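You operate a simulated robot arm through the tools that you are given. There is no shell and no other tool.

You run a simulated robot arm. Do the job below in one go: nothing can be reset, and whatever is moved stays where it is left.

## Task
Drum 1 is spent: move the lance to drum 2, plug drum 1.
Fine: shut the suction valve first, park the lance in its holder while you move the bung, open the valve again. Where these are worked on the way, their far stop is far enough and under half their travel is too little: suction valve.

The check looks at the end state, three seconds after you hand in, the way a careful person would. Anything else that was tipped, shoved, dropped, spilled or broken makes it a failure.

## Robot
A 6-joint arm with a two-finger gripper, fixed in place. Base frame: the origin is on the floor under the middle of its stand, x ahead of it, y to its left, z up; the work surface is at about z = 0.14. Lengths are in m, angles in degrees, forces in N, time in s.
It reaches about 1.572 m from its shoulder. Its first joint turns from -166.0 to 166.0 degrees. Payload 2.45 kg.
Tool frame: the origin (TCP) lies between the finger pads and is the grasp point; the fingertips stand 0.02 m ahead of it; z points along the fingers, y is the line along which they close. The gripper opens to 0.14 m; its body begins 0.168 m behind the TCP.
Orientation is that of the tool frame in the base frame, as [roll, pitch, yaw] about the fixed x, y, z axes, in that order (R = Rz(yaw) Ry(pitch) Rx(roll)). With the fingers straight down and closing along the base's y, the tool's x points along the base's -x, its y along +y and its z along -z.

## Interface
- The arm moves only by the tool nudge_tool. Its argument "motion" is a list of rows, each a list of 7 numbers: the shift along the base's x, y, z in units of 300 mm (1.0 is 300 mm), then the turn, a rotation vector about the base's x, y, z in units of 120 degrees (1.0 is 120 degrees), then the opening, from 0 (shut) to 1 (fully open). In form: [[dx, dy, dz, ax, ay, az, hand], ...]. A call has 1 to 20 rows; each row is the pose to reach, as a shift and turn from the pose commanded when the call began. A call with a number of a shift or a turn outside -1 to 1 is refused whole. Each row takes 0.2 s and may step no farther than 0.05 m and 8.6 degrees from the row before; otherwise, or with a gripper value out of range, the whole call is refused. A pose out of reach is approached as far as the arm can. The call stops where the force on the tool passes 70 N (or 10 N more than at its start, if that is more) or the arm is blocked; 0.2 s more then pass. Each finger travels about 0.045 m/s and halts on what it meets, pressing with about 23 N; the grip force reading is that of the motor and also rises with nothing between the fingers. The clock runs only during rows and for 0.2 s after the last one: add rows that repeat a pose to give the fingers time. The reply holds the time, the measured pose of the TCP, the force on the tool along the base axes, the opening and the grip force, in the units named above and with some noise, with the torque about the TCP (base axes, N m) and any sound that the robot's microphone picked up, and new pictures: "show" is both (left out), scene, wrist or none.
- Cameras (640 x 400 px; columns grow to the right, rows downward): "scene" is fixed at [0.046, -0.5067, 1.7207]; the picture's right is [0.57, -0.82, 0.00], its down [-0.51, -0.36, -0.78] and it looks along [0.64, 0.45, -0.62] (base axes); focal length 363 px, centre (320, 200). "wrist" rides on the gripper at [0.078, 0.011, -0.209] in the tool frame; the picture's right is [-0.14, 0.99, 0.00], its down [-0.92, -0.13, -0.37] and it looks along [-0.36, -0.05, 0.93] (tool axes); focal length 280 px, centre (320, 200). There is no depth. A picture from a camera that has moved, and an enlarged one, comes with that camera's place and axes in the base frame and with its lens. The place of the scene camera against the robot may be out by one fixed shift of up to 0.025 m in any direction.
- inspect(camera, box): a new picture of the part [left, top, right, bottom] of that camera's present view, enlarged. The clock stands still meanwhile.
- job_done(): hands the job in; it is judged then, once.

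Places have to be worked out from the pictures, the camera data and where the tool is seen. Open the gripper and draw the arm clear of the work before you hand the job in, unless the task says otherwise.

The tools are called after "Emit:" as name(argument=value, ...) on one line, values as JSON. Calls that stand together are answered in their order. nudge_tool: Moves the arm, as the interface text tells. Its arguments: {"type":"object","properties":{"motion":{"type":"array","items":{"type":"array","items":{"type":"number"}}},"show":{"type":"string","enum":["both","scene","wrist","none"]}},"required":["motion"]} The other tools are called the same way: inspect (camera, box) takes an enlarged picture of a part of a camera's view; job_done () hands the job in.

At the start:

```text
time_s: 0.0
position: [0.772, -0.0111, 1.2922]
tcp_rot: [179.9, 0.2, 179.9]
ft_force: [-0.1, -0.5, 0.3]
torque: [0.01, 0.01, 0.01]
gripper_width: 0.1401
grasp_force: 0.1
```

scene: 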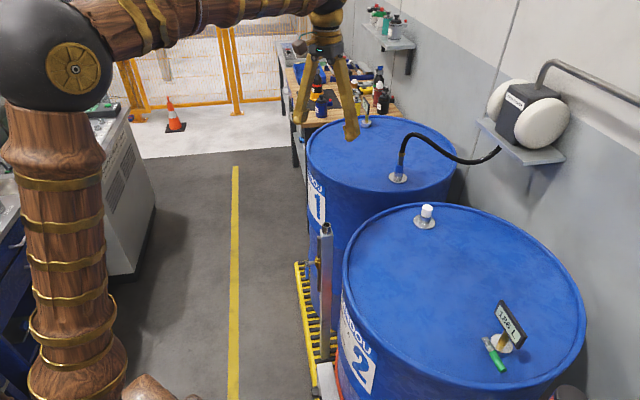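
wrist: 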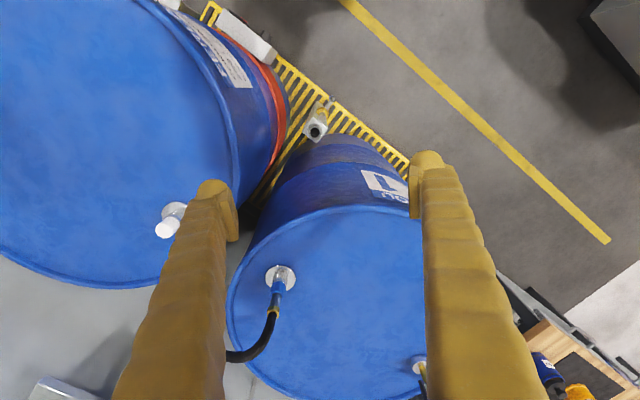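

I see two blue drums, the lance with a black hose in drum 1, a white bung in drum 2, a green valve-like handle near drum 2's far side, and a holder between the drums. I'll zoom in to identify the parts before moving.

Emit:
inspect(camera="scene", box=[300, 90, 520, 230])

Emit:
inspect(camera="scene", box=[440, 270, 600, 400])

Emit:
inspect(camera="scene", box=[270, 200, 430, 400])

Emit:
inspect(camera="scene", box=[430, 40, 640, 180])

Emit:
inspect(camera="wrist", box=[140, 60, 440, 400])

```text
2.86 times, centred on (410, 160) of scene
camera zoom: at [0.046, -0.5067, 1.7207], right [0.57, -0.82, 0.0], down [-0.51, -0.36, -0.78], along [0.64, 0.45, -0.62], focal length 1038 px, centre (63, 314)
```

zoom: 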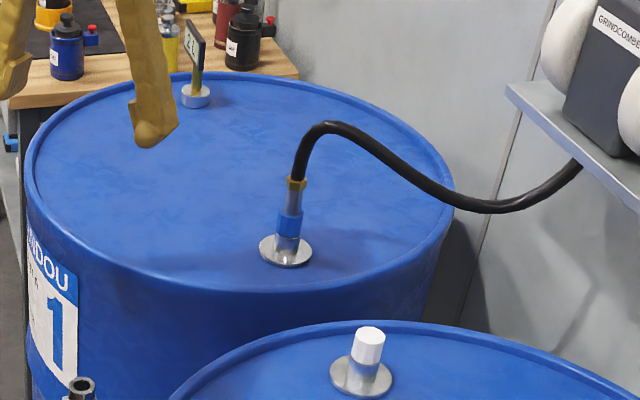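

```text
3.08 times, centred on (520, 335) of scene
camera zoom: at [0.046, -0.5067, 1.7207], right [0.57, -0.82, 0.0], down [-0.51, -0.36, -0.78], along [0.64, 0.45, -0.62], focal length 1117 px, centre (-295, -215)
```

zoom: 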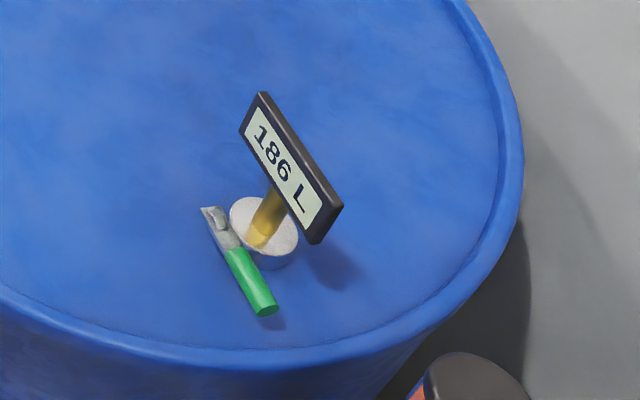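

```text
2.00 times, centred on (350, 300) of scene
camera zoom: at [0.046, -0.5067, 1.7207], right [0.57, -0.82, 0.0], down [-0.51, -0.36, -0.78], along [0.64, 0.45, -0.62], focal length 726 px, centre (260, 0)
```

zoom: 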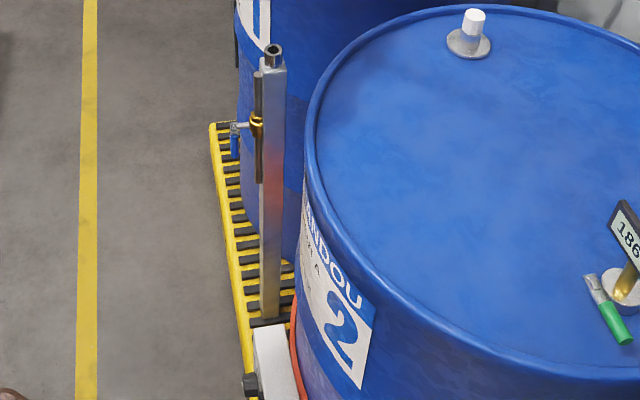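

```text
2.86 times, centred on (535, 110) of scene
camera zoom: at [0.046, -0.5067, 1.7207], right [0.57, -0.82, 0.0], down [-0.51, -0.36, -0.78], along [0.64, 0.45, -0.62], focal length 1038 px, centre (-294, 457)
```

zoom: 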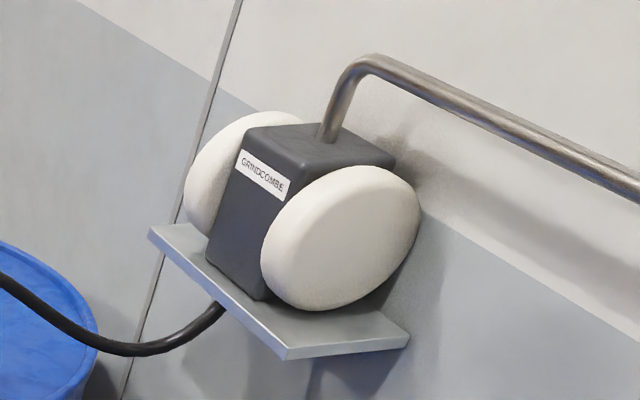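

```text
1.18 times, centred on (290, 230) of wrist
camera zoom: at [0.6941, -0.0011, 1.5014], right [0.14, 0.99, 0.0], down [0.92, -0.13, 0.37], along [0.37, -0.05, -0.93], focal length 330 px, centre (355, 165)
```

zoom: 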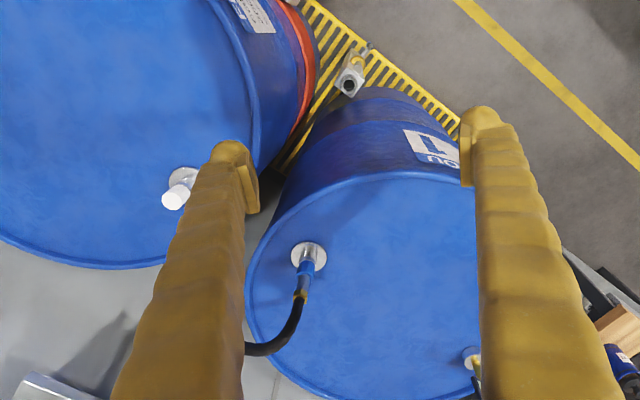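

The post between the drums carries a brass valve with a blue lever. I'll zoom in on it, and on the wall pipe and gauges, to be sure which one is the suction valve.

Emit:
inspect(camera="wrist", box=[270, 70, 390, 160])

Emit:
inspect(camera="scene", box=[300, 215, 350, 275])

Emit:
inspect(camera="scene", box=[370, 120, 440, 235])

Emit:
inspect(camera="wrist", box=[150, 180, 320, 330])

```text
4.44 times, centred on (330, 115) of wrist
camera zoom: at [0.6941, -0.0011, 1.5014], right [0.14, 0.99, 0.0], down [0.92, -0.13, 0.37], along [0.37, -0.05, -0.93], focal length 1246 px, centre (276, 578)
```

zoom: 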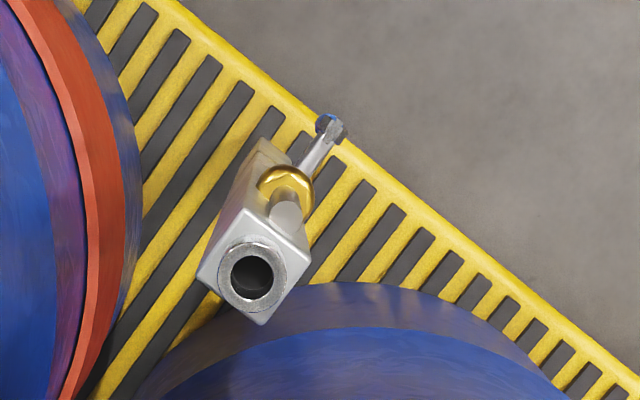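

```text
6.67 times, centred on (325, 245) of scene
camera zoom: at [0.046, -0.5067, 1.7207], right [0.57, -0.82, 0.0], down [-0.51, -0.36, -0.78], along [0.64, 0.45, -0.62], focal length 2421 px, centre (287, -100)
```

zoom: 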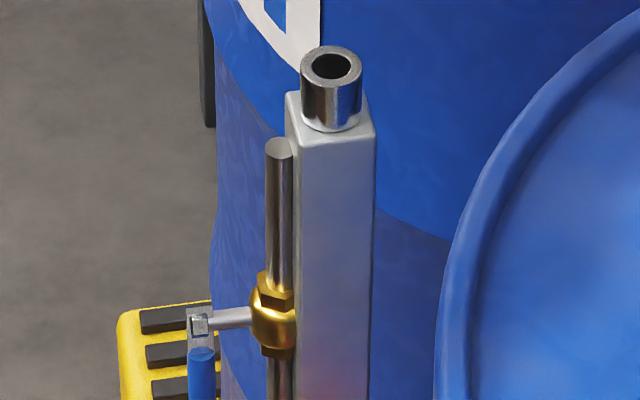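

```text
3.48 times, centred on (405, 178) of scene
camera zoom: at [0.046, -0.5067, 1.7207], right [0.57, -0.82, 0.0], down [-0.51, -0.36, -0.78], along [0.64, 0.45, -0.62], focal length 1263 px, centre (24, 278)
```

zoom: 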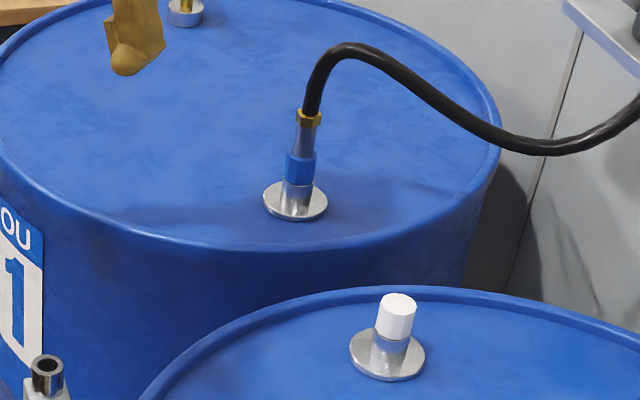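

```text
2.67 times, centred on (235, 255) of wrist
camera zoom: at [0.6941, -0.0011, 1.5014], right [0.14, 0.99, 0.0], down [0.92, -0.13, 0.37], along [0.37, -0.05, -0.93], focal length 748 px, centre (547, 53)
```

zoom: 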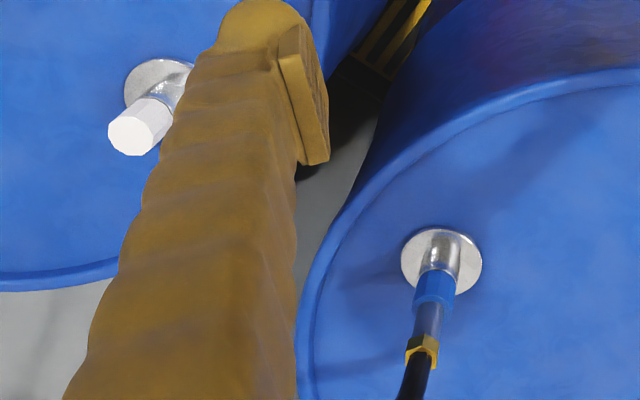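

The blue-levered ball valve on the post (lever hanging in line with the pipe, so open) is the likely suction valve. There is also a green-handled part near drum 2's gauge, so I'll raise the arm and swing over to look at that and the rest of the area.

Emit:
nudge_tool(motion=[[-0.06, -0.1, 0.05, 0, 0, 0, 1], [-0.12, -0.2, 0.1, 0, 0, 0, 1], [-0.18, -0.32, 0.15, 0, 0, 0, 1], [-0.25, -0.44, 0.2, 0, 0, 0, 1], [-0.32, -0.56, 0.25, 0, 0, 0, 1], [-0.4, -0.68, 0.3, 0, 0, 0, 1], [-0.48, -0.8, 0.34, 0, 0, 0, 1], [-0.54, -0.9, 0.36, 0, 0, 0, 1]])

```text
time_s: 1.8
position: [0.6098, -0.281, 1.3996]
tcp_rot: [179.9, 0.0, -180.0]
ft_force: [-0.4, 0.6, 0.6]
torque: [0.0, 0.0, 0.0]
gripper_width: 0.1398
grasp_force: 0.1
camera wrist: at [0.5317, -0.2717, 1.6093], right [0.14, 0.99, 0.0], down [0.92, -0.13, 0.37], along [0.37, -0.05, -0.93], focal length 280 px, centre (320, 200)
```

scene: 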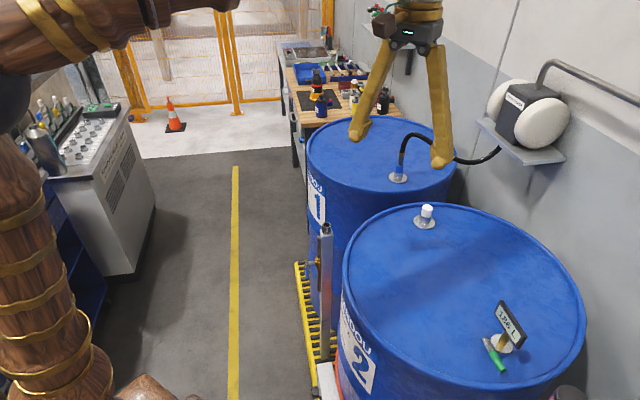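
wrist: 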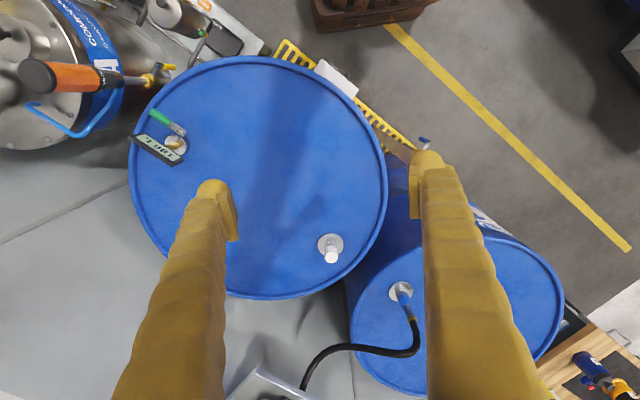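

A useful overview: drum 2 with the gauge and green handle, and another vessel with an orange handle to the left. I'll zoom in on these.

Emit:
inspect(camera="wrist", box=[0, 0, 240, 170])

Emit:
inspect(camera="wrist", box=[120, 90, 220, 180])

Emit:
inspect(camera="wrist", box=[240, 210, 440, 400])

Emit:
inspect(camera="wrist", box=[360, 100, 460, 200])

```text
2.35 times, centred on (120, 85) of wrist
camera zoom: at [0.5317, -0.2717, 1.6093], right [0.14, 0.99, 0.0], down [0.92, -0.13, 0.37], along [0.37, -0.05, -0.93], focal length 660 px, centre (791, 471)
```

zoom: 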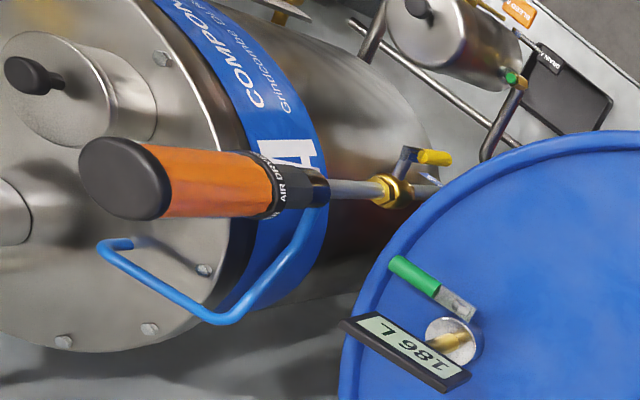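

```text
4.44 times, centred on (170, 135) of wrist
camera zoom: at [0.5317, -0.2717, 1.6093], right [0.14, 0.99, 0.0], down [0.92, -0.13, 0.37], along [0.37, -0.05, -0.93], focal length 1246 px, centre (987, 489)
```

zoom: 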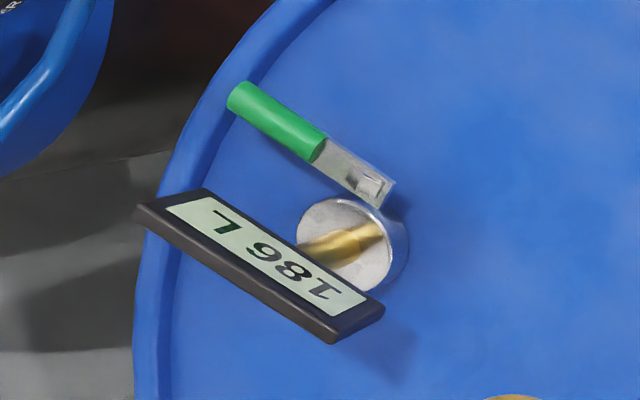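

```text
2.11 times, centred on (340, 305) of wrist
camera zoom: at [0.5317, -0.2717, 1.6093], right [0.14, 0.99, 0.0], down [0.92, -0.13, 0.37], along [0.37, -0.05, -0.93], focal length 590 px, centre (278, -21)
```

zoom: 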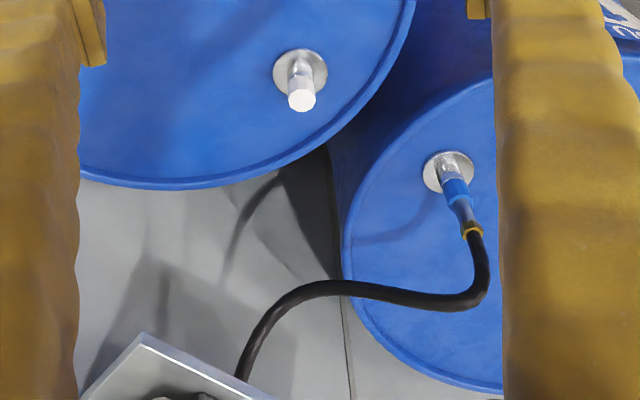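

```text
4.00 times, centred on (410, 150) of wrist
camera zoom: at [0.5317, -0.2717, 1.6093], right [0.14, 0.99, 0.0], down [0.92, -0.13, 0.37], along [0.37, -0.05, -0.93], focal length 1122 px, centre (-40, 400)
```

zoom: 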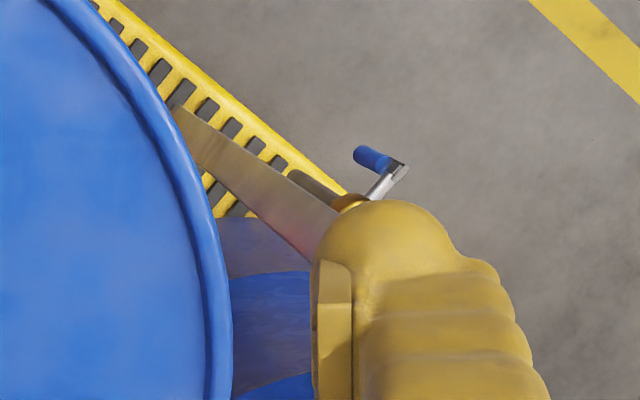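

Several look-alike lever valves are visible (blue on the post, green by the gauge, yellow on the neighbouring machine). Before choosing, I'll tilt the wrist camera towards the wall to follow the pump and the suction line.

Emit:
nudge_tool(motion=[[0, 0, 0.05, 0, -0.07, 0, 1], [0, 0, 0.1, 0, -0.14, 0, 1], [0, 0, 0.15, 0, -0.21, 0, 1], [0, 0, 0.2, 0, -0.28, 0, 1], [0, 0, 0.2, 0, -0.35, 0, 1], [0, 0, 0.2, 0, -0.4, 0, 1]], show="wrist")

```text
time_s: 3.4
position: [0.6423, -0.3058, 1.4081]
tcp_rot: [176.1, 44.6, 177.0]
ft_force: [0.0, -0.5, -0.7]
torque: [0.01, -0.02, 0.02]
gripper_width: 0.1398
grasp_force: 0.0
stopped in row 6: the arm was blocked; the commanded pose is now the measured one
camera wrist: at [0.4399, -0.3003, 1.5026], right [0.1, 0.98, 0.15], down [0.4, -0.17, 0.9], along [0.91, -0.03, -0.41], focal length 280 px, centre (320, 200)
```

wrist: 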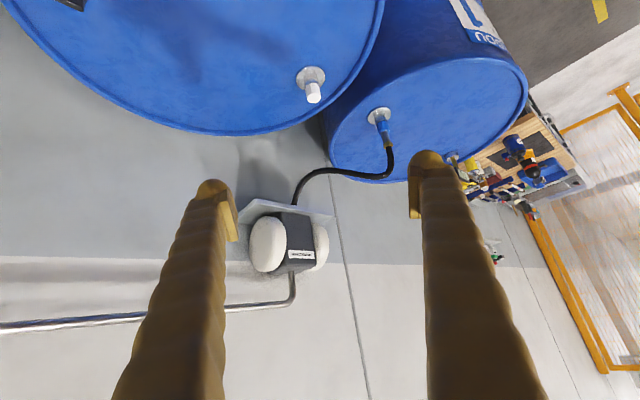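

The arm met a joint limit while tilting (no force). The hose runs straight from the lance to the pump; I'll zoom in on it and on the wall pipe for any valve.

Emit:
inspect(camera="wrist", box=[220, 60, 440, 300])

Emit:
inspect(camera="wrist", box=[0, 250, 340, 400])

Emit:
inspect(camera="wrist", box=[430, 90, 640, 290])

Emit:
inspect(camera="scene", box=[430, 40, 640, 180])

```text
1.67 times, centred on (330, 180) of wrist
camera zoom: at [0.4399, -0.3003, 1.5026], right [0.1, 0.98, 0.15], down [0.4, -0.17, 0.9], along [0.91, -0.03, -0.41], focal length 467 px, centre (303, 233)
```

zoom: 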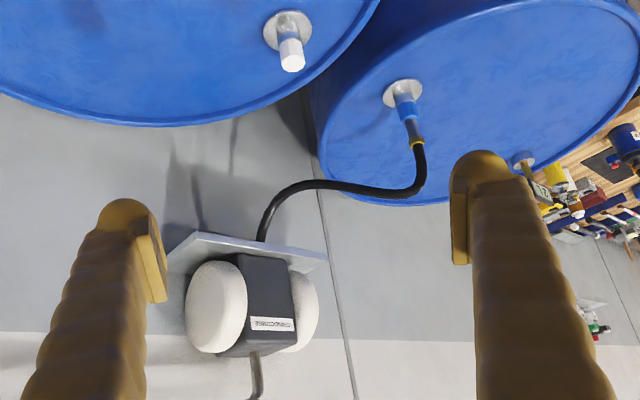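

```text
1.88 times, centred on (170, 325) of wrist
camera zoom: at [0.4399, -0.3003, 1.5026], right [0.1, 0.98, 0.15], down [0.4, -0.17, 0.9], along [0.91, -0.03, -0.41], focal length 528 px, centre (602, -35)
```

zoom: 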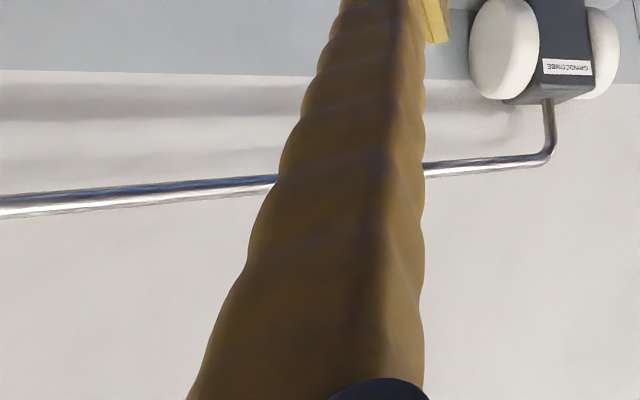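

```text
2.00 times, centred on (535, 190) of wrist
camera zoom: at [0.4399, -0.3003, 1.5026], right [0.1, 0.98, 0.15], down [0.4, -0.17, 0.9], along [0.91, -0.03, -0.41], focal length 561 px, centre (-110, 220)
```

zoom: 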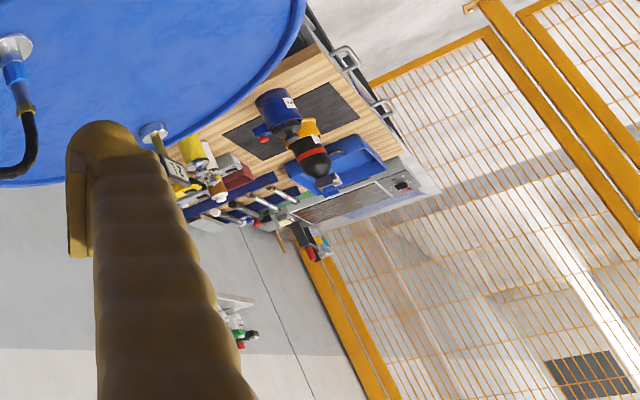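

```text
2.86 times, centred on (535, 110) of scene
camera zoom: at [0.046, -0.5067, 1.7207], right [0.57, -0.82, 0.0], down [-0.51, -0.36, -0.78], along [0.64, 0.45, -0.62], focal length 1038 px, centre (-294, 457)
```

zoom: 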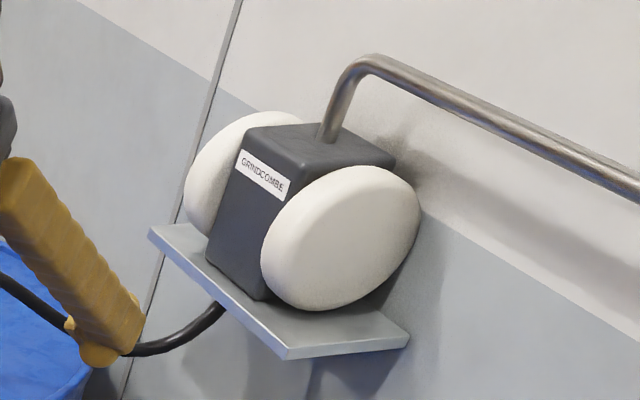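

No valve appears on the hose or wall pipe. Next I'll move closer to the green lever by drum 2's gauge to see whether it is a real valve, then look at the post.

Emit:
nudge_tool(motion=[[-0.07, -0.12, 0, 0, 0.03, 0, 1], [-0.14, -0.24, 0, 0, 0.06, 0, 1], [-0.21, -0.36, 0, 0, 0.1, 0, 1], [-0.28, -0.48, 0, 0, 0.13, 0, 1], [-0.35, -0.6, -0.05, 0, 0.16, 0, 1], [-0.42, -0.72, -0.1, 0, 0.16, 0, 1], [-0.5, -0.83, -0.15, 0, 0.16, 0, 1]])

```text
time_s: 5.0
position: [0.4904, -0.5536, 1.3663]
tcp_rot: [177.2, 25.5, 177.8]
ft_force: [-1.1, 0.0, -0.2]
torque: [-0.03, 0.0, 0.0]
gripper_width: 0.14
grasp_force: 0.0
camera wrist: at [0.3305, -0.5484, 1.5209], right [0.14, 0.98, 0.1], down [0.67, -0.17, 0.72], along [0.73, -0.03, -0.68], focal length 280 px, centre (320, 200)
```

scene: 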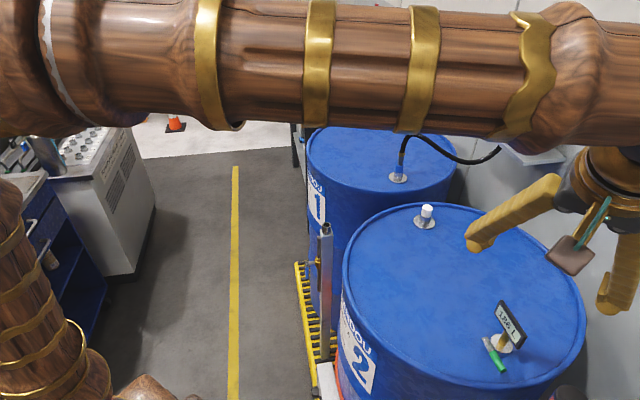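
wrist: 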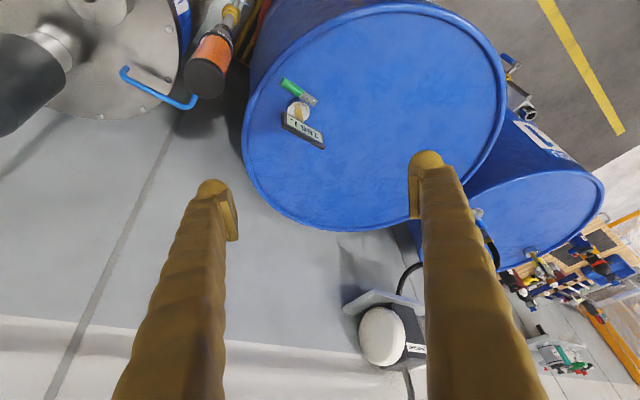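

Emit:
inspect(camera="wrist", box=[250, 60, 350, 160])

Emit:
inspect(camera="wrist", box=[470, 40, 570, 130])

Emit:
inspect(camera="wrist", box=[0, 0, 280, 200])

```text
4.00 times, centred on (300, 110) of wrist
camera zoom: at [0.3305, -0.5484, 1.5209], right [0.14, 0.98, 0.1], down [0.67, -0.17, 0.72], along [0.73, -0.03, -0.68], focal length 1122 px, centre (400, 560)
```

zoom: 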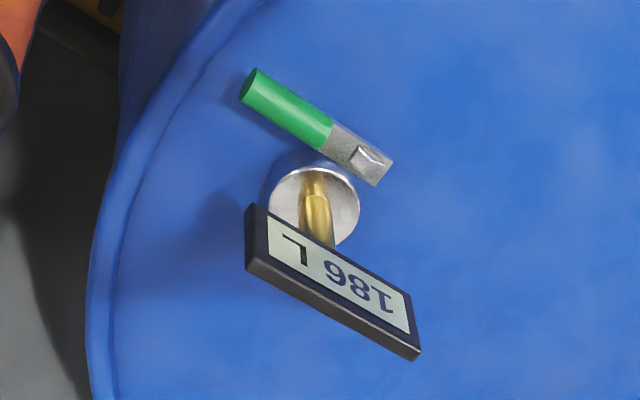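

```text
4.44 times, centred on (520, 85) of wrist
camera zoom: at [0.3305, -0.5484, 1.5209], right [0.14, 0.98, 0.1], down [0.67, -0.17, 0.72], along [0.73, -0.03, -0.68], focal length 1246 px, centre (-569, 711)
```

zoom: 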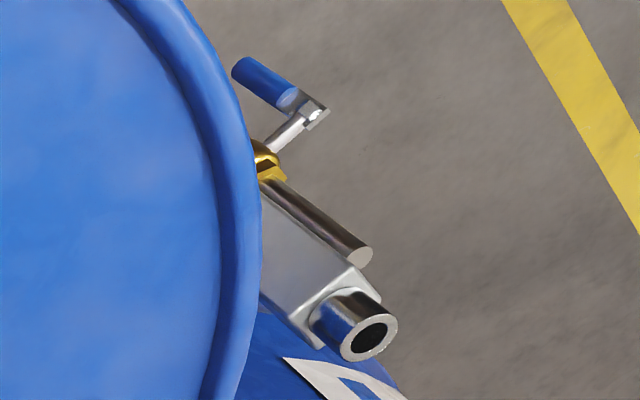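

```text
2.00 times, centred on (140, 100) of wrist
camera zoom: at [0.3305, -0.5484, 1.5209], right [0.14, 0.98, 0.1], down [0.67, -0.17, 0.72], along [0.73, -0.03, -0.68], focal length 561 px, centre (680, 400)
```

zoom: 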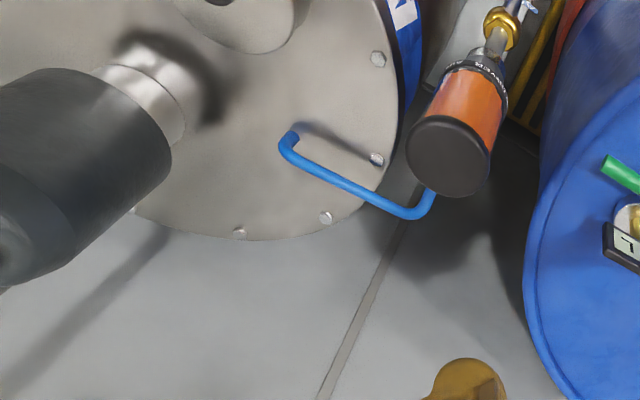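

Same lever style on both; I'll zoom in harder on the green one and on the compressor's yellow one for a tag or stem.

Emit:
inspect(camera="wrist", box=[275, 70, 325, 105])

Emit:
inspect(camera="scene", box=[478, 325, 528, 380])

Emit:
inspect(camera="scene", box=[300, 225, 345, 290])

Emit:
inspect(camera="wrist", box=[480, 45, 545, 125])

```text
11.43 times, centred on (300, 88) of wrist
camera zoom: at [0.3305, -0.5484, 1.5209], right [0.14, 0.98, 0.1], down [0.67, -0.17, 0.72], along [0.73, -0.03, -0.68], focal length 3204 px, centre (549, 1486)
```

zoom: 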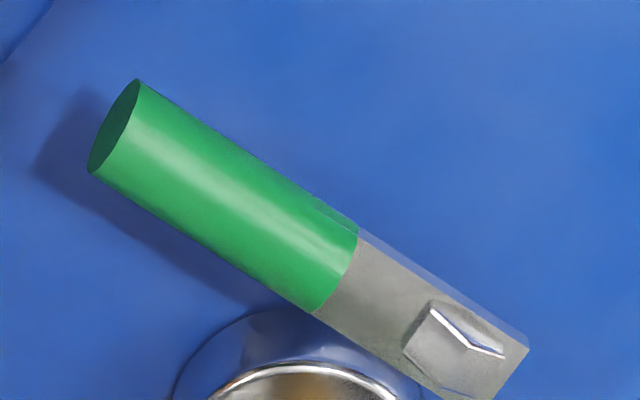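

```text
7.27 times, centred on (503, 352) of scene
camera zoom: at [0.046, -0.5067, 1.7207], right [0.57, -0.82, 0.0], down [-0.51, -0.36, -0.78], along [0.64, 0.45, -0.62], focal length 2641 px, centre (-1011, -909)
```

zoom: 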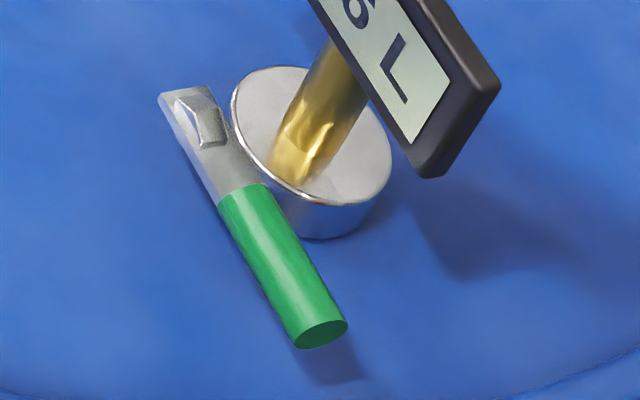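

```text
6.15 times, centred on (322, 258) of scene
camera zoom: at [0.046, -0.5067, 1.7207], right [0.57, -0.82, 0.0], down [-0.51, -0.36, -0.78], along [0.64, 0.45, -0.62], focal length 2235 px, centre (305, -154)
```

zoom: 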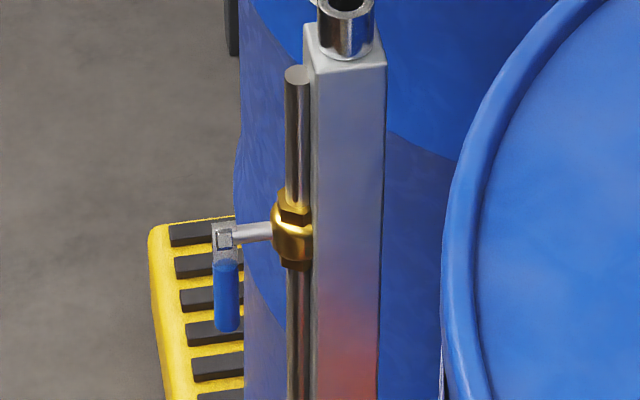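

```text
5.00 times, centred on (512, 85) of wrist
camera zoom: at [0.3305, -0.5484, 1.5209], right [0.14, 0.98, 0.1], down [0.67, -0.17, 0.72], along [0.73, -0.03, -0.68], focal length 1402 px, centre (-642, 775)
```

zoom: 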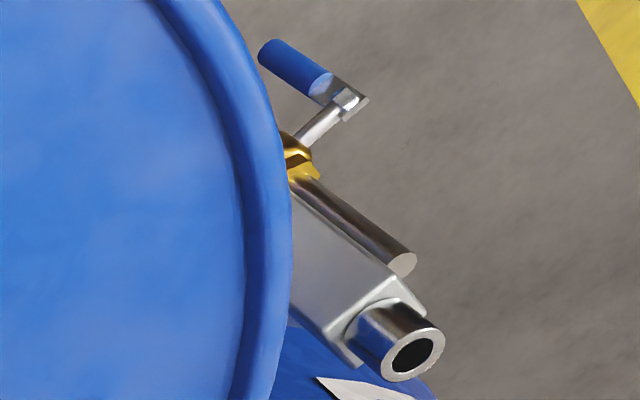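

The green lever lies by the gauge fitting on drum 2 with no line attached to it, and the yellow one belongs to the neighbouring air unit. So I take the blue-levered ball valve on the lance-holder post as the suction valve. I'll return the tool to vertical and move back over the aisle to measure it.

Emit:
nudge_tool(motion=[[0.01, 0.12, 0, -0.002, 0.03, 0.002, 1], [0.03, 0.24, 0, -0.005, 0.06, 0.004, 1], [0.05, 0.36, 0, -0.007, 0.09, 0.006, 1], [0.07, 0.48, 0, -0.01, 0.12, 0.008, 1], [0.09, 0.6, 0, -0.013, 0.15, 0.01, 1], [0.11, 0.73, 0, -0.016, 0.18, 0.012, 1], [0.13, 0.86, 0, -0.019, 0.2125, 0.013, 1], [0.15, 1.0, 0, -0.019, 0.2125, 0.013, 1]], show="none")

Emit:
nudge_tool(motion=[[0.02, 0.14, 0, 0, 0, 0, 1], [0.04, 0.28, 0, 0, 0, 0, 1], [0.06, 0.42, 0, 0, 0, 0, 1], [0.08, 0.56, -0.05, 0, 0, 0, 1], [0.1, 0.7, -0.1, 0, 0, 0, 1], [0.12, 0.85, -0.15, 0, 0, 0, 1], [0.14, 1.0, -0.2, 0, 0, 0, 1]], show="none")

Emit:
nudge_tool(motion=[[0.02, 0.05, -0.1, 0, 0, 0, 1], [0.04, 0.1, -0.22, 0, 0, 0, 1], [0.05, 0.15, -0.34, 0, 0, 0, 1], [0.05, 0.2, -0.44, 0, 0, 0, 1], [0.05, 0.24, -0.52, 0, 0, 0, 1]])

```text
time_s: 6.8
position: [0.5364, -0.253, 1.3642]
tcp_rot: [-180.0, 0.0, 180.0]
ft_force: [-0.5, 0.4, 0.3]
torque: [0.0, -0.01, 0.01]
gripper_width: 0.1401
grasp_force: 0.1
```

```text
time_s: 8.4
position: [0.578, 0.0464, 1.3035]
tcp_rot: [179.9, -0.1, -180.0]
ft_force: [-0.7, -0.5, -0.3]
torque: [-0.03, -0.03, 0.03]
gripper_width: 0.1397
grasp_force: 0.0
```

```text
time_s: 9.6
position: [0.5919, 0.1177, 1.1482]
tcp_rot: [180.0, 0.1, 179.9]
ft_force: [0.7, 0.7, 0.5]
torque: [-0.01, -0.01, 0.05]
gripper_width: 0.14
grasp_force: 0.1
camera wrist: at [0.5148, 0.1274, 1.3573], right [0.14, 0.99, 0.0], down [0.92, -0.13, 0.37], along [0.37, -0.05, -0.93], focal length 280 px, centre (320, 200)
```

scene: 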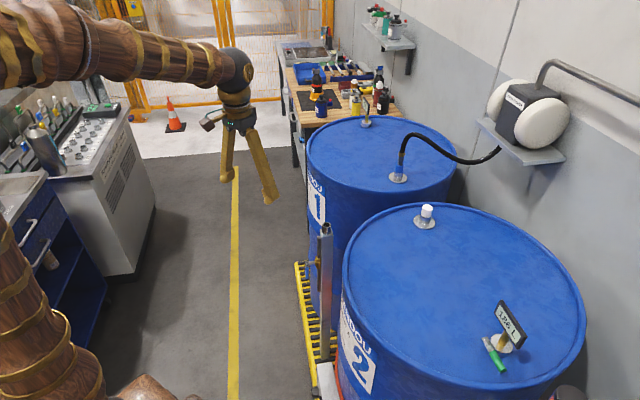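
wrist: 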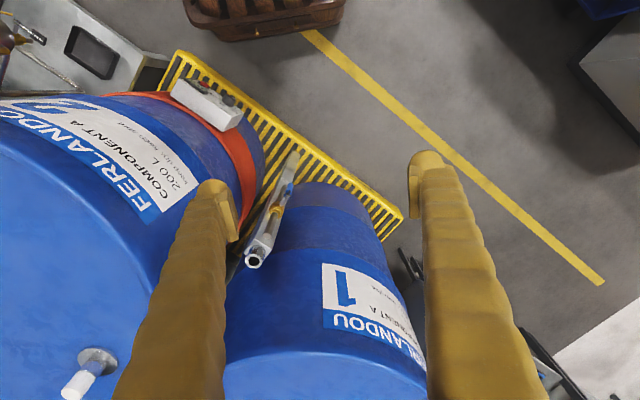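

Good view of the post from the aisle side; zooming in to measure the stem, lever and holder mouth.

Emit:
inspect(camera="wrist", box=[220, 140, 340, 290])

Emit:
inspect(camera="wrist", box=[255, 165, 315, 225])

Emit:
inspect(camera="wrist", box=[20, 300, 220, 400])

```text
2.67 times, centred on (280, 215) of wrist
camera zoom: at [0.5148, 0.1274, 1.3573], right [0.14, 0.99, 0.0], down [0.92, -0.13, 0.37], along [0.37, -0.05, -0.93], focal length 748 px, centre (427, 160)
```

zoom: 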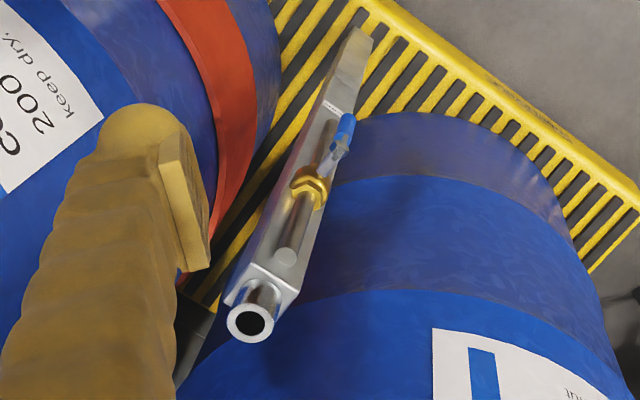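

```text
6.67 times, centred on (285, 195) of wrist
camera zoom: at [0.5148, 0.1274, 1.3573], right [0.14, 0.99, 0.0], down [0.92, -0.13, 0.37], along [0.37, -0.05, -0.93], focal length 1869 px, centre (553, 233)
```

zoom: 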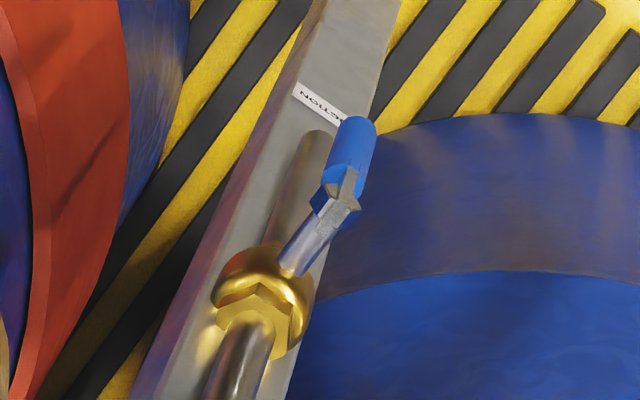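

```text
3.20 times, centred on (120, 350) of wrist
camera zoom: at [0.5148, 0.1274, 1.3573], right [0.14, 0.99, 0.0], down [0.92, -0.13, 0.37], along [0.37, -0.05, -0.93], focal length 897 px, centre (960, -280)
```

zoom: 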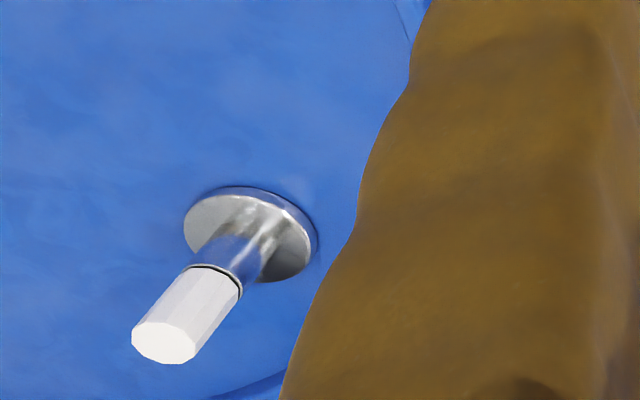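

The post carries a "SUCTION" label under the blue lever, so that confirms it. I place the lever pivot at about (0.723, 0.027, 0.779), hanging to z≈0.70, the stem pointing to (-0.7, 0.71), and the holder mouth at about (0.773, -0.022, 0.948). I'll yaw the tool by -45° and close the fingers to use them as a pusher.

Emit:
nudge_tool(motion=[[0, 0, 0, 0, 0, -0.065, 0.8], [0, 0, 0, 0, 0, -0.13, 0.6], [0, 0, 0, 0, 0, -0.195, 0.4], [0, 0, 0, 0, 0, -0.26, 0.2], [0, 0, 0, 0, 0, -0.32, 0], [0, 0, 0, 0, 0, -0.375, 0], [0, 0, 0, 0, 0, -0.375, 0], [0, 0, 0, 0, 0, -0.375, 0]], show="wrist")

Emit:
nudge_tool(motion=[[0, 0, 0, -0.045, -0.044, 0, 0], [0, 0, 0, -0.09, -0.088, 0, 0], [0, 0, 0, -0.135, -0.132, 0, 0], [0, 0, 0, -0.18, -0.176, 0, 0], [0, 0, 0, -0.225, -0.22, 0, 0], [0, 0, 0, -0.268, -0.2625, 0, 0]])

```text
time_s: 11.4
position: [0.5931, 0.1174, 1.1485]
tcp_rot: [-179.9, 0.0, 134.9]
ft_force: [0.1, -0.2, -0.1]
torque: [-0.03, -0.01, 0.03]
gripper_width: 0.0
grasp_force: 11.9
camera wrist: at [0.5455, 0.1797, 1.3578], right [0.8, 0.6, 0.0], down [0.56, -0.74, 0.37], along [0.22, -0.29, -0.93], focal length 280 px, centre (320, 200)
```

wrist: 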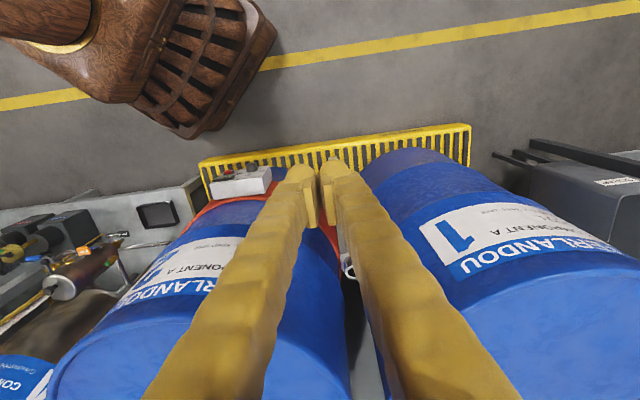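

```text
time_s: 12.8
position: [0.5925, 0.1168, 1.1494]
tcp_rot: [-179.6, 45.2, 135.2]
ft_force: [-0.3, -0.8, -0.7]
torque: [0.02, 0.0, -0.02]
gripper_width: 0.0
grasp_force: 23.3
camera wrist: at [0.4578, 0.2689, 1.2411], right [0.77, 0.63, 0.09], down [0.19, -0.36, 0.91], along [0.61, -0.69, -0.4], focal length 280 px, centre (320, 200)
```

scene: 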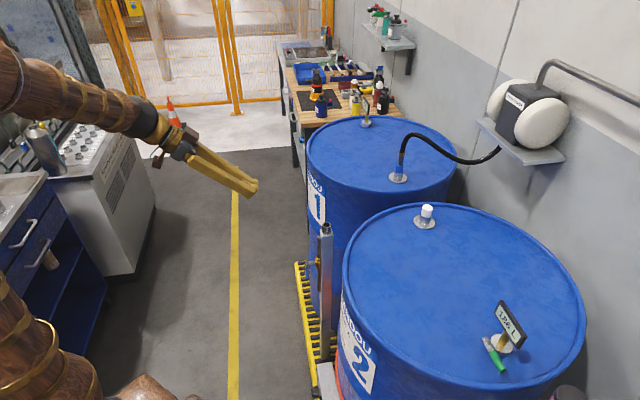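
wrist: 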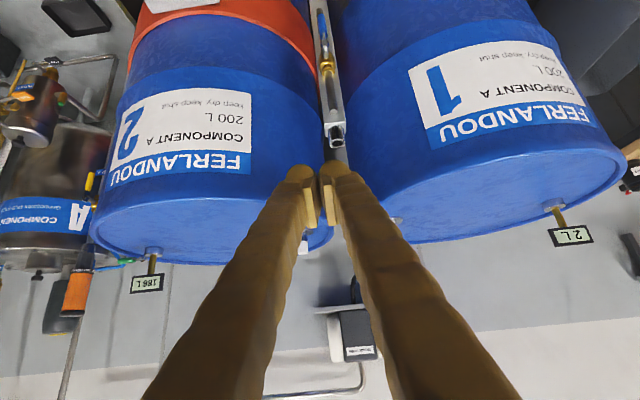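

The 45° tilt works and the post is dead ahead. Zooming in on the valve from this side to refine its position and check the direction for closing.

Emit:
inspect(camera="wrist", box=[280, 0, 390, 150])

Emit:
inspect(camera="wrist", box=[300, 0, 350, 70])

Emit:
inspect(camera="wrist", box=[270, 150, 420, 260])

```text
2.67 times, centred on (335, 75) of wrist
camera zoom: at [0.4578, 0.2689, 1.2411], right [0.77, 0.63, 0.09], down [0.19, -0.36, 0.91], along [0.61, -0.69, -0.4], focal length 748 px, centre (280, 533)
```

zoom: 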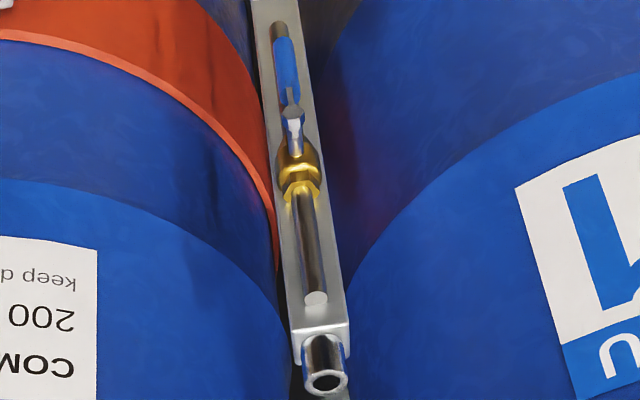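

```text
5.71 times, centred on (325, 35) of wrist
camera zoom: at [0.4578, 0.2689, 1.2411], right [0.77, 0.63, 0.09], down [0.19, -0.36, 0.91], along [0.61, -0.69, -0.4], focal length 1602 px, centre (291, 1143)
```

zoom: 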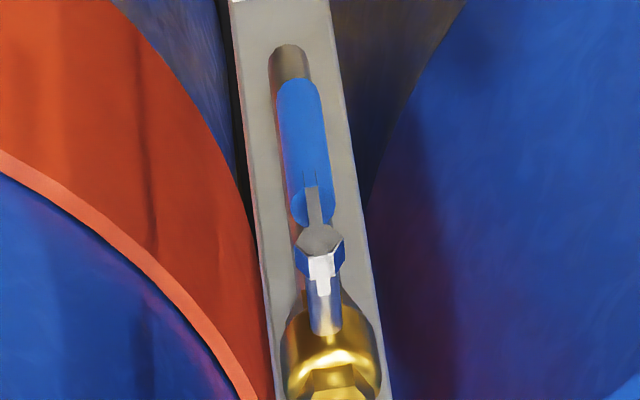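

```text
3.64 times, centred on (345, 205) of wrist
camera zoom: at [0.4578, 0.2689, 1.2411], right [0.77, 0.63, 0.09], down [0.19, -0.36, 0.91], along [0.61, -0.69, -0.4], focal length 1020 px, centre (229, 182)
```

zoom: 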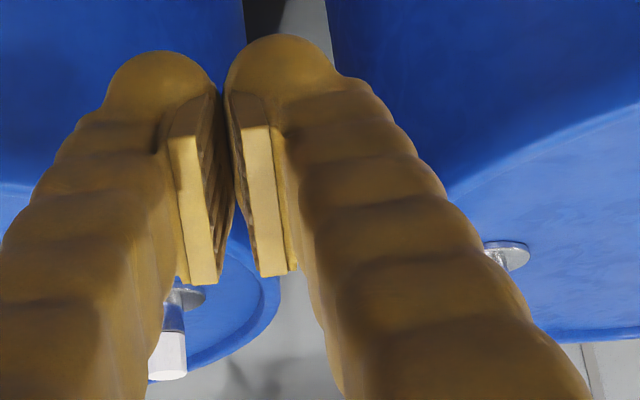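

Lever plane pivot refined to about (0.726, 0.024, 0.778). I'll bring the closed fingertips down the aisle side to a spot short of the lever on its drum-2 side.

Emit:
nudge_tool(motion=[[0, -0.03, -0.15, 0, 0, 0, 0], [0.02, -0.06, -0.3, 0, 0, 0, 0], [0.04, -0.1, -0.45, 0, 0, 0, 0], [0.06, -0.14, -0.6, 0, 0, 0, 0], [0.08, -0.18, -0.75, 0, 0, 0, 0], [0.1, -0.22, -0.9, 0, 0, 0, 0], [0.1, -0.246, -1.0, 0, 0, 0, 0]], show="wrist")

```text
time_s: 14.4
position: [0.6226, 0.0438, 0.848]
tcp_rot: [-179.4, 45.0, 135.2]
ft_force: [-0.4, -0.2, -0.7]
torque: [0.02, -0.01, -0.02]
gripper_width: 0.0
grasp_force: 22.8
camera wrist: at [0.4878, 0.1951, 0.9409], right [0.77, 0.63, 0.09], down [0.19, -0.36, 0.91], along [0.61, -0.69, -0.4], focal length 280 px, centre (320, 200)
```

wrist: 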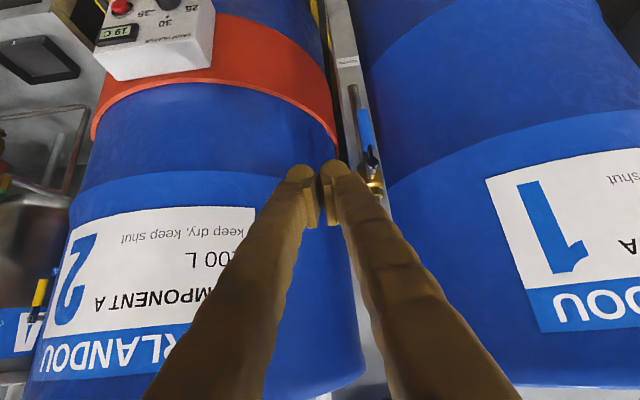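

The fingers are short of the lever and to its left in this (upside-down) view. A zoom will give me the lever's place relative to the tool.

Emit:
inspect(camera="wrist", box=[320, 80, 420, 210])

```text
3.08 times, centred on (370, 145) of wrist
camera zoom: at [0.4878, 0.1951, 0.9409], right [0.77, 0.63, 0.09], down [0.19, -0.36, 0.91], along [0.61, -0.69, -0.4], focal length 863 px, centre (166, 369)
```

zoom: 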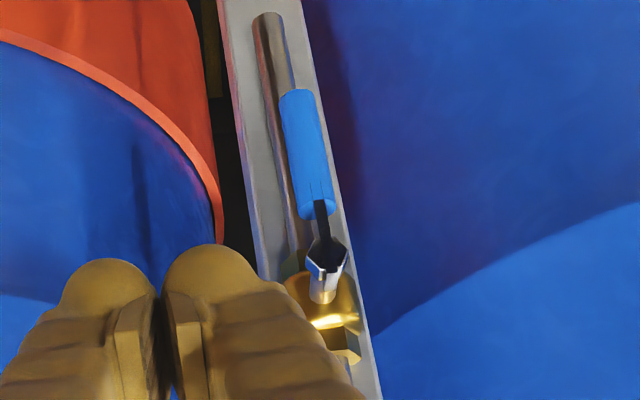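

The bolt triangulates to (0.722, 0.030, 0.779). I'll lower slightly and slide in along the tool axis beside the lever (about 2 cm side clearance), then check.

Emit:
nudge_tool(motion=[[0, 0, -0.127, 0, 0, 0, 0], [0.05, -0.05, -0.197, 0, 0, 0, 0], [0.1, -0.1, -0.267, 0, 0, 0, 0], [0.15, -0.15, -0.337, 0, 0, 0, 0], [0.197, -0.197, -0.407, 0, 0, 0, 0]])

```text
time_s: 15.6
position: [0.682, -0.0149, 0.7269]
tcp_rot: [-179.5, 45.0, 135.2]
ft_force: [0.4, -0.1, -0.5]
torque: [-0.02, 0.0, 0.0]
gripper_width: 0.0
grasp_force: 23.6
camera wrist: at [0.5473, 0.1358, 0.8195], right [0.77, 0.63, 0.09], down [0.19, -0.36, 0.91], along [0.61, -0.69, -0.4], focal length 280 px, centre (320, 200)
```

scene: 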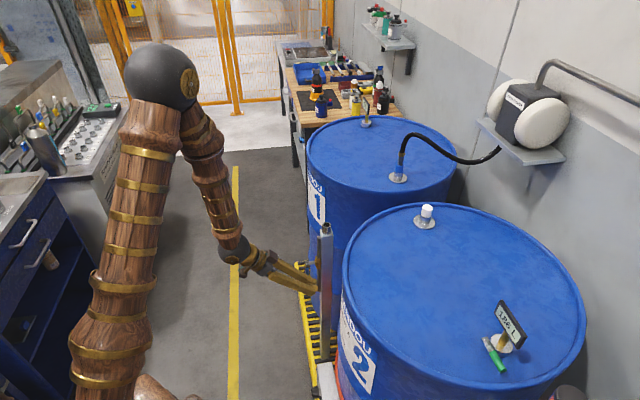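
wrist: 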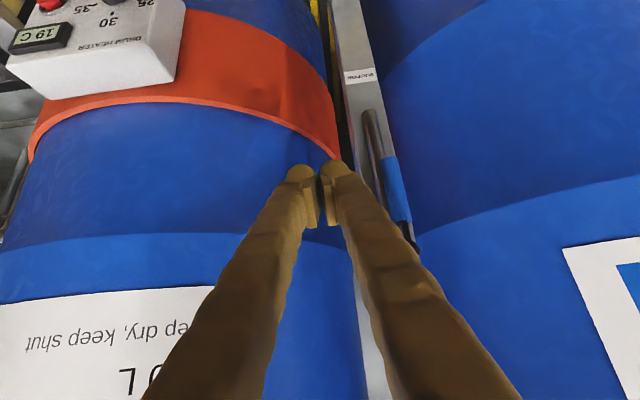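

The fingertips sit beside the lever with no contact. I'll push gently towards drum 1 (clockwise as seen from the aisle, the usual closing direction) and watch the force.

Emit:
nudge_tool(motion=[[0.028, 0.028, 0, 0, 0, 0, 0], [0.0566, 0.0566, -0.01, 0, 0, 0, 0], [0.075, 0.075, -0.02, 0, 0, 0, 0], [0.0931, 0.0931, -0.033, 0, 0, 0, 0]])

```text
time_s: 16.4
position: [0.6989, 0.0021, 0.7204]
tcp_rot: [-179.2, 45.1, 134.8]
ft_force: [-14.6, -12.4, 0.8]
torque: [0.3, -0.34, 0.08]
gripper_width: 0.0003
grasp_force: 22.9
stopped in row 4: the force on the tool passed its limit at 84 N (the readings are from after the stop); the commanded pose is now the measured one
camera wrist: at [0.5664, 0.1548, 0.8129], right [0.78, 0.62, 0.09], down [0.19, -0.36, 0.91], along [0.6, -0.69, -0.4], focal length 280 px, centre (320, 200)
```

scene: 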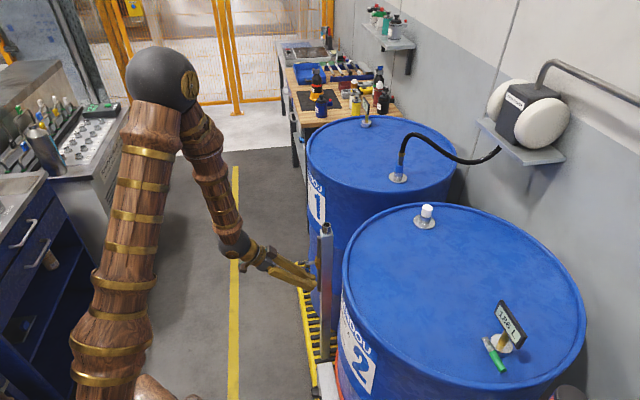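
wrist: 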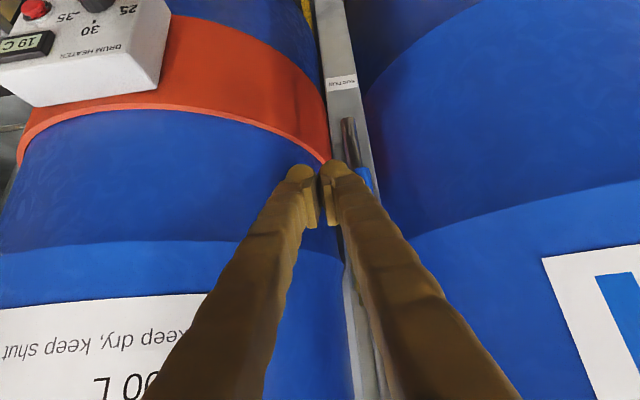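

The lever didn't move and the force spiked at contact, so it is already at its stop in that direction; it must swing the other way. I'll back off, retreat along the tool axis and cross to the lever's drum-1 side.

Emit:
nudge_tool(motion=[[-0.047, -0.047, 0, 0, 0, 0, 0], [-0.129, 0.035, 0.117, 0, 0, 0, 0], [-0.212, 0.118, 0.233, 0, 0, 0, 0], [-0.113, 0.217, 0.233, 0, 0, 0, 0], [-0.014, 0.316, 0.233, 0, 0, 0, 0], [0.085, 0.415, 0.233, 0, 0, 0, 0]], show="wrist")

Emit:
inspect(camera="wrist", box=[200, 80, 340, 210])

```text
time_s: 17.8
position: [0.7271, 0.1292, 0.7909]
tcp_rot: [-179.1, 45.0, 134.9]
ft_force: [0.7, 0.2, -0.4]
torque: [-0.01, 0.02, -0.01]
gripper_width: 0.0
grasp_force: 23.5
camera wrist: at [0.593, 0.2808, 0.8836], right [0.78, 0.62, 0.09], down [0.19, -0.36, 0.91], along [0.6, -0.69, -0.4], focal length 280 px, centre (320, 200)
```

wrist: 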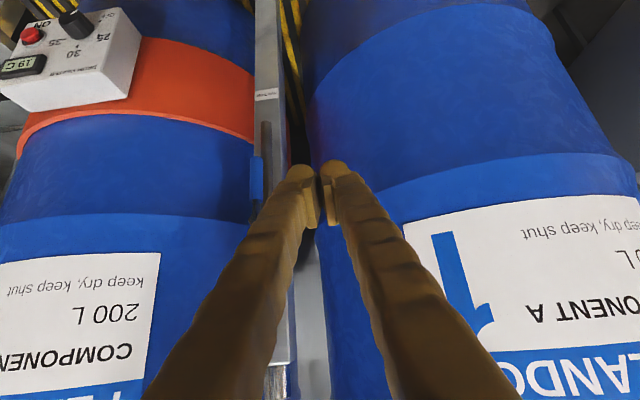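

```text
3.08 times, centred on (270, 145) of wrist
camera zoom: at [0.593, 0.2808, 0.8836], right [0.78, 0.62, 0.09], down [0.19, -0.36, 0.91], along [0.6, -0.69, -0.4], focal length 863 px, centre (474, 369)
```

zoom: 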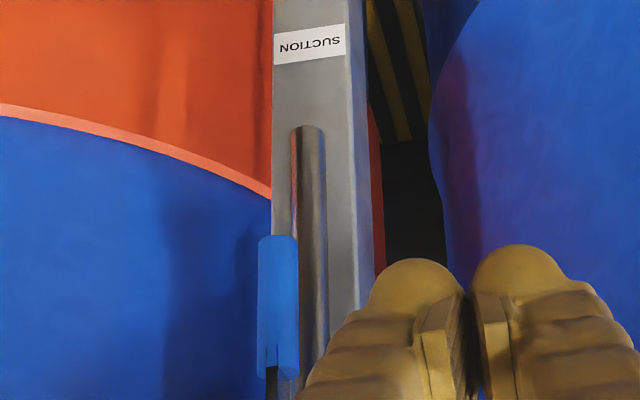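

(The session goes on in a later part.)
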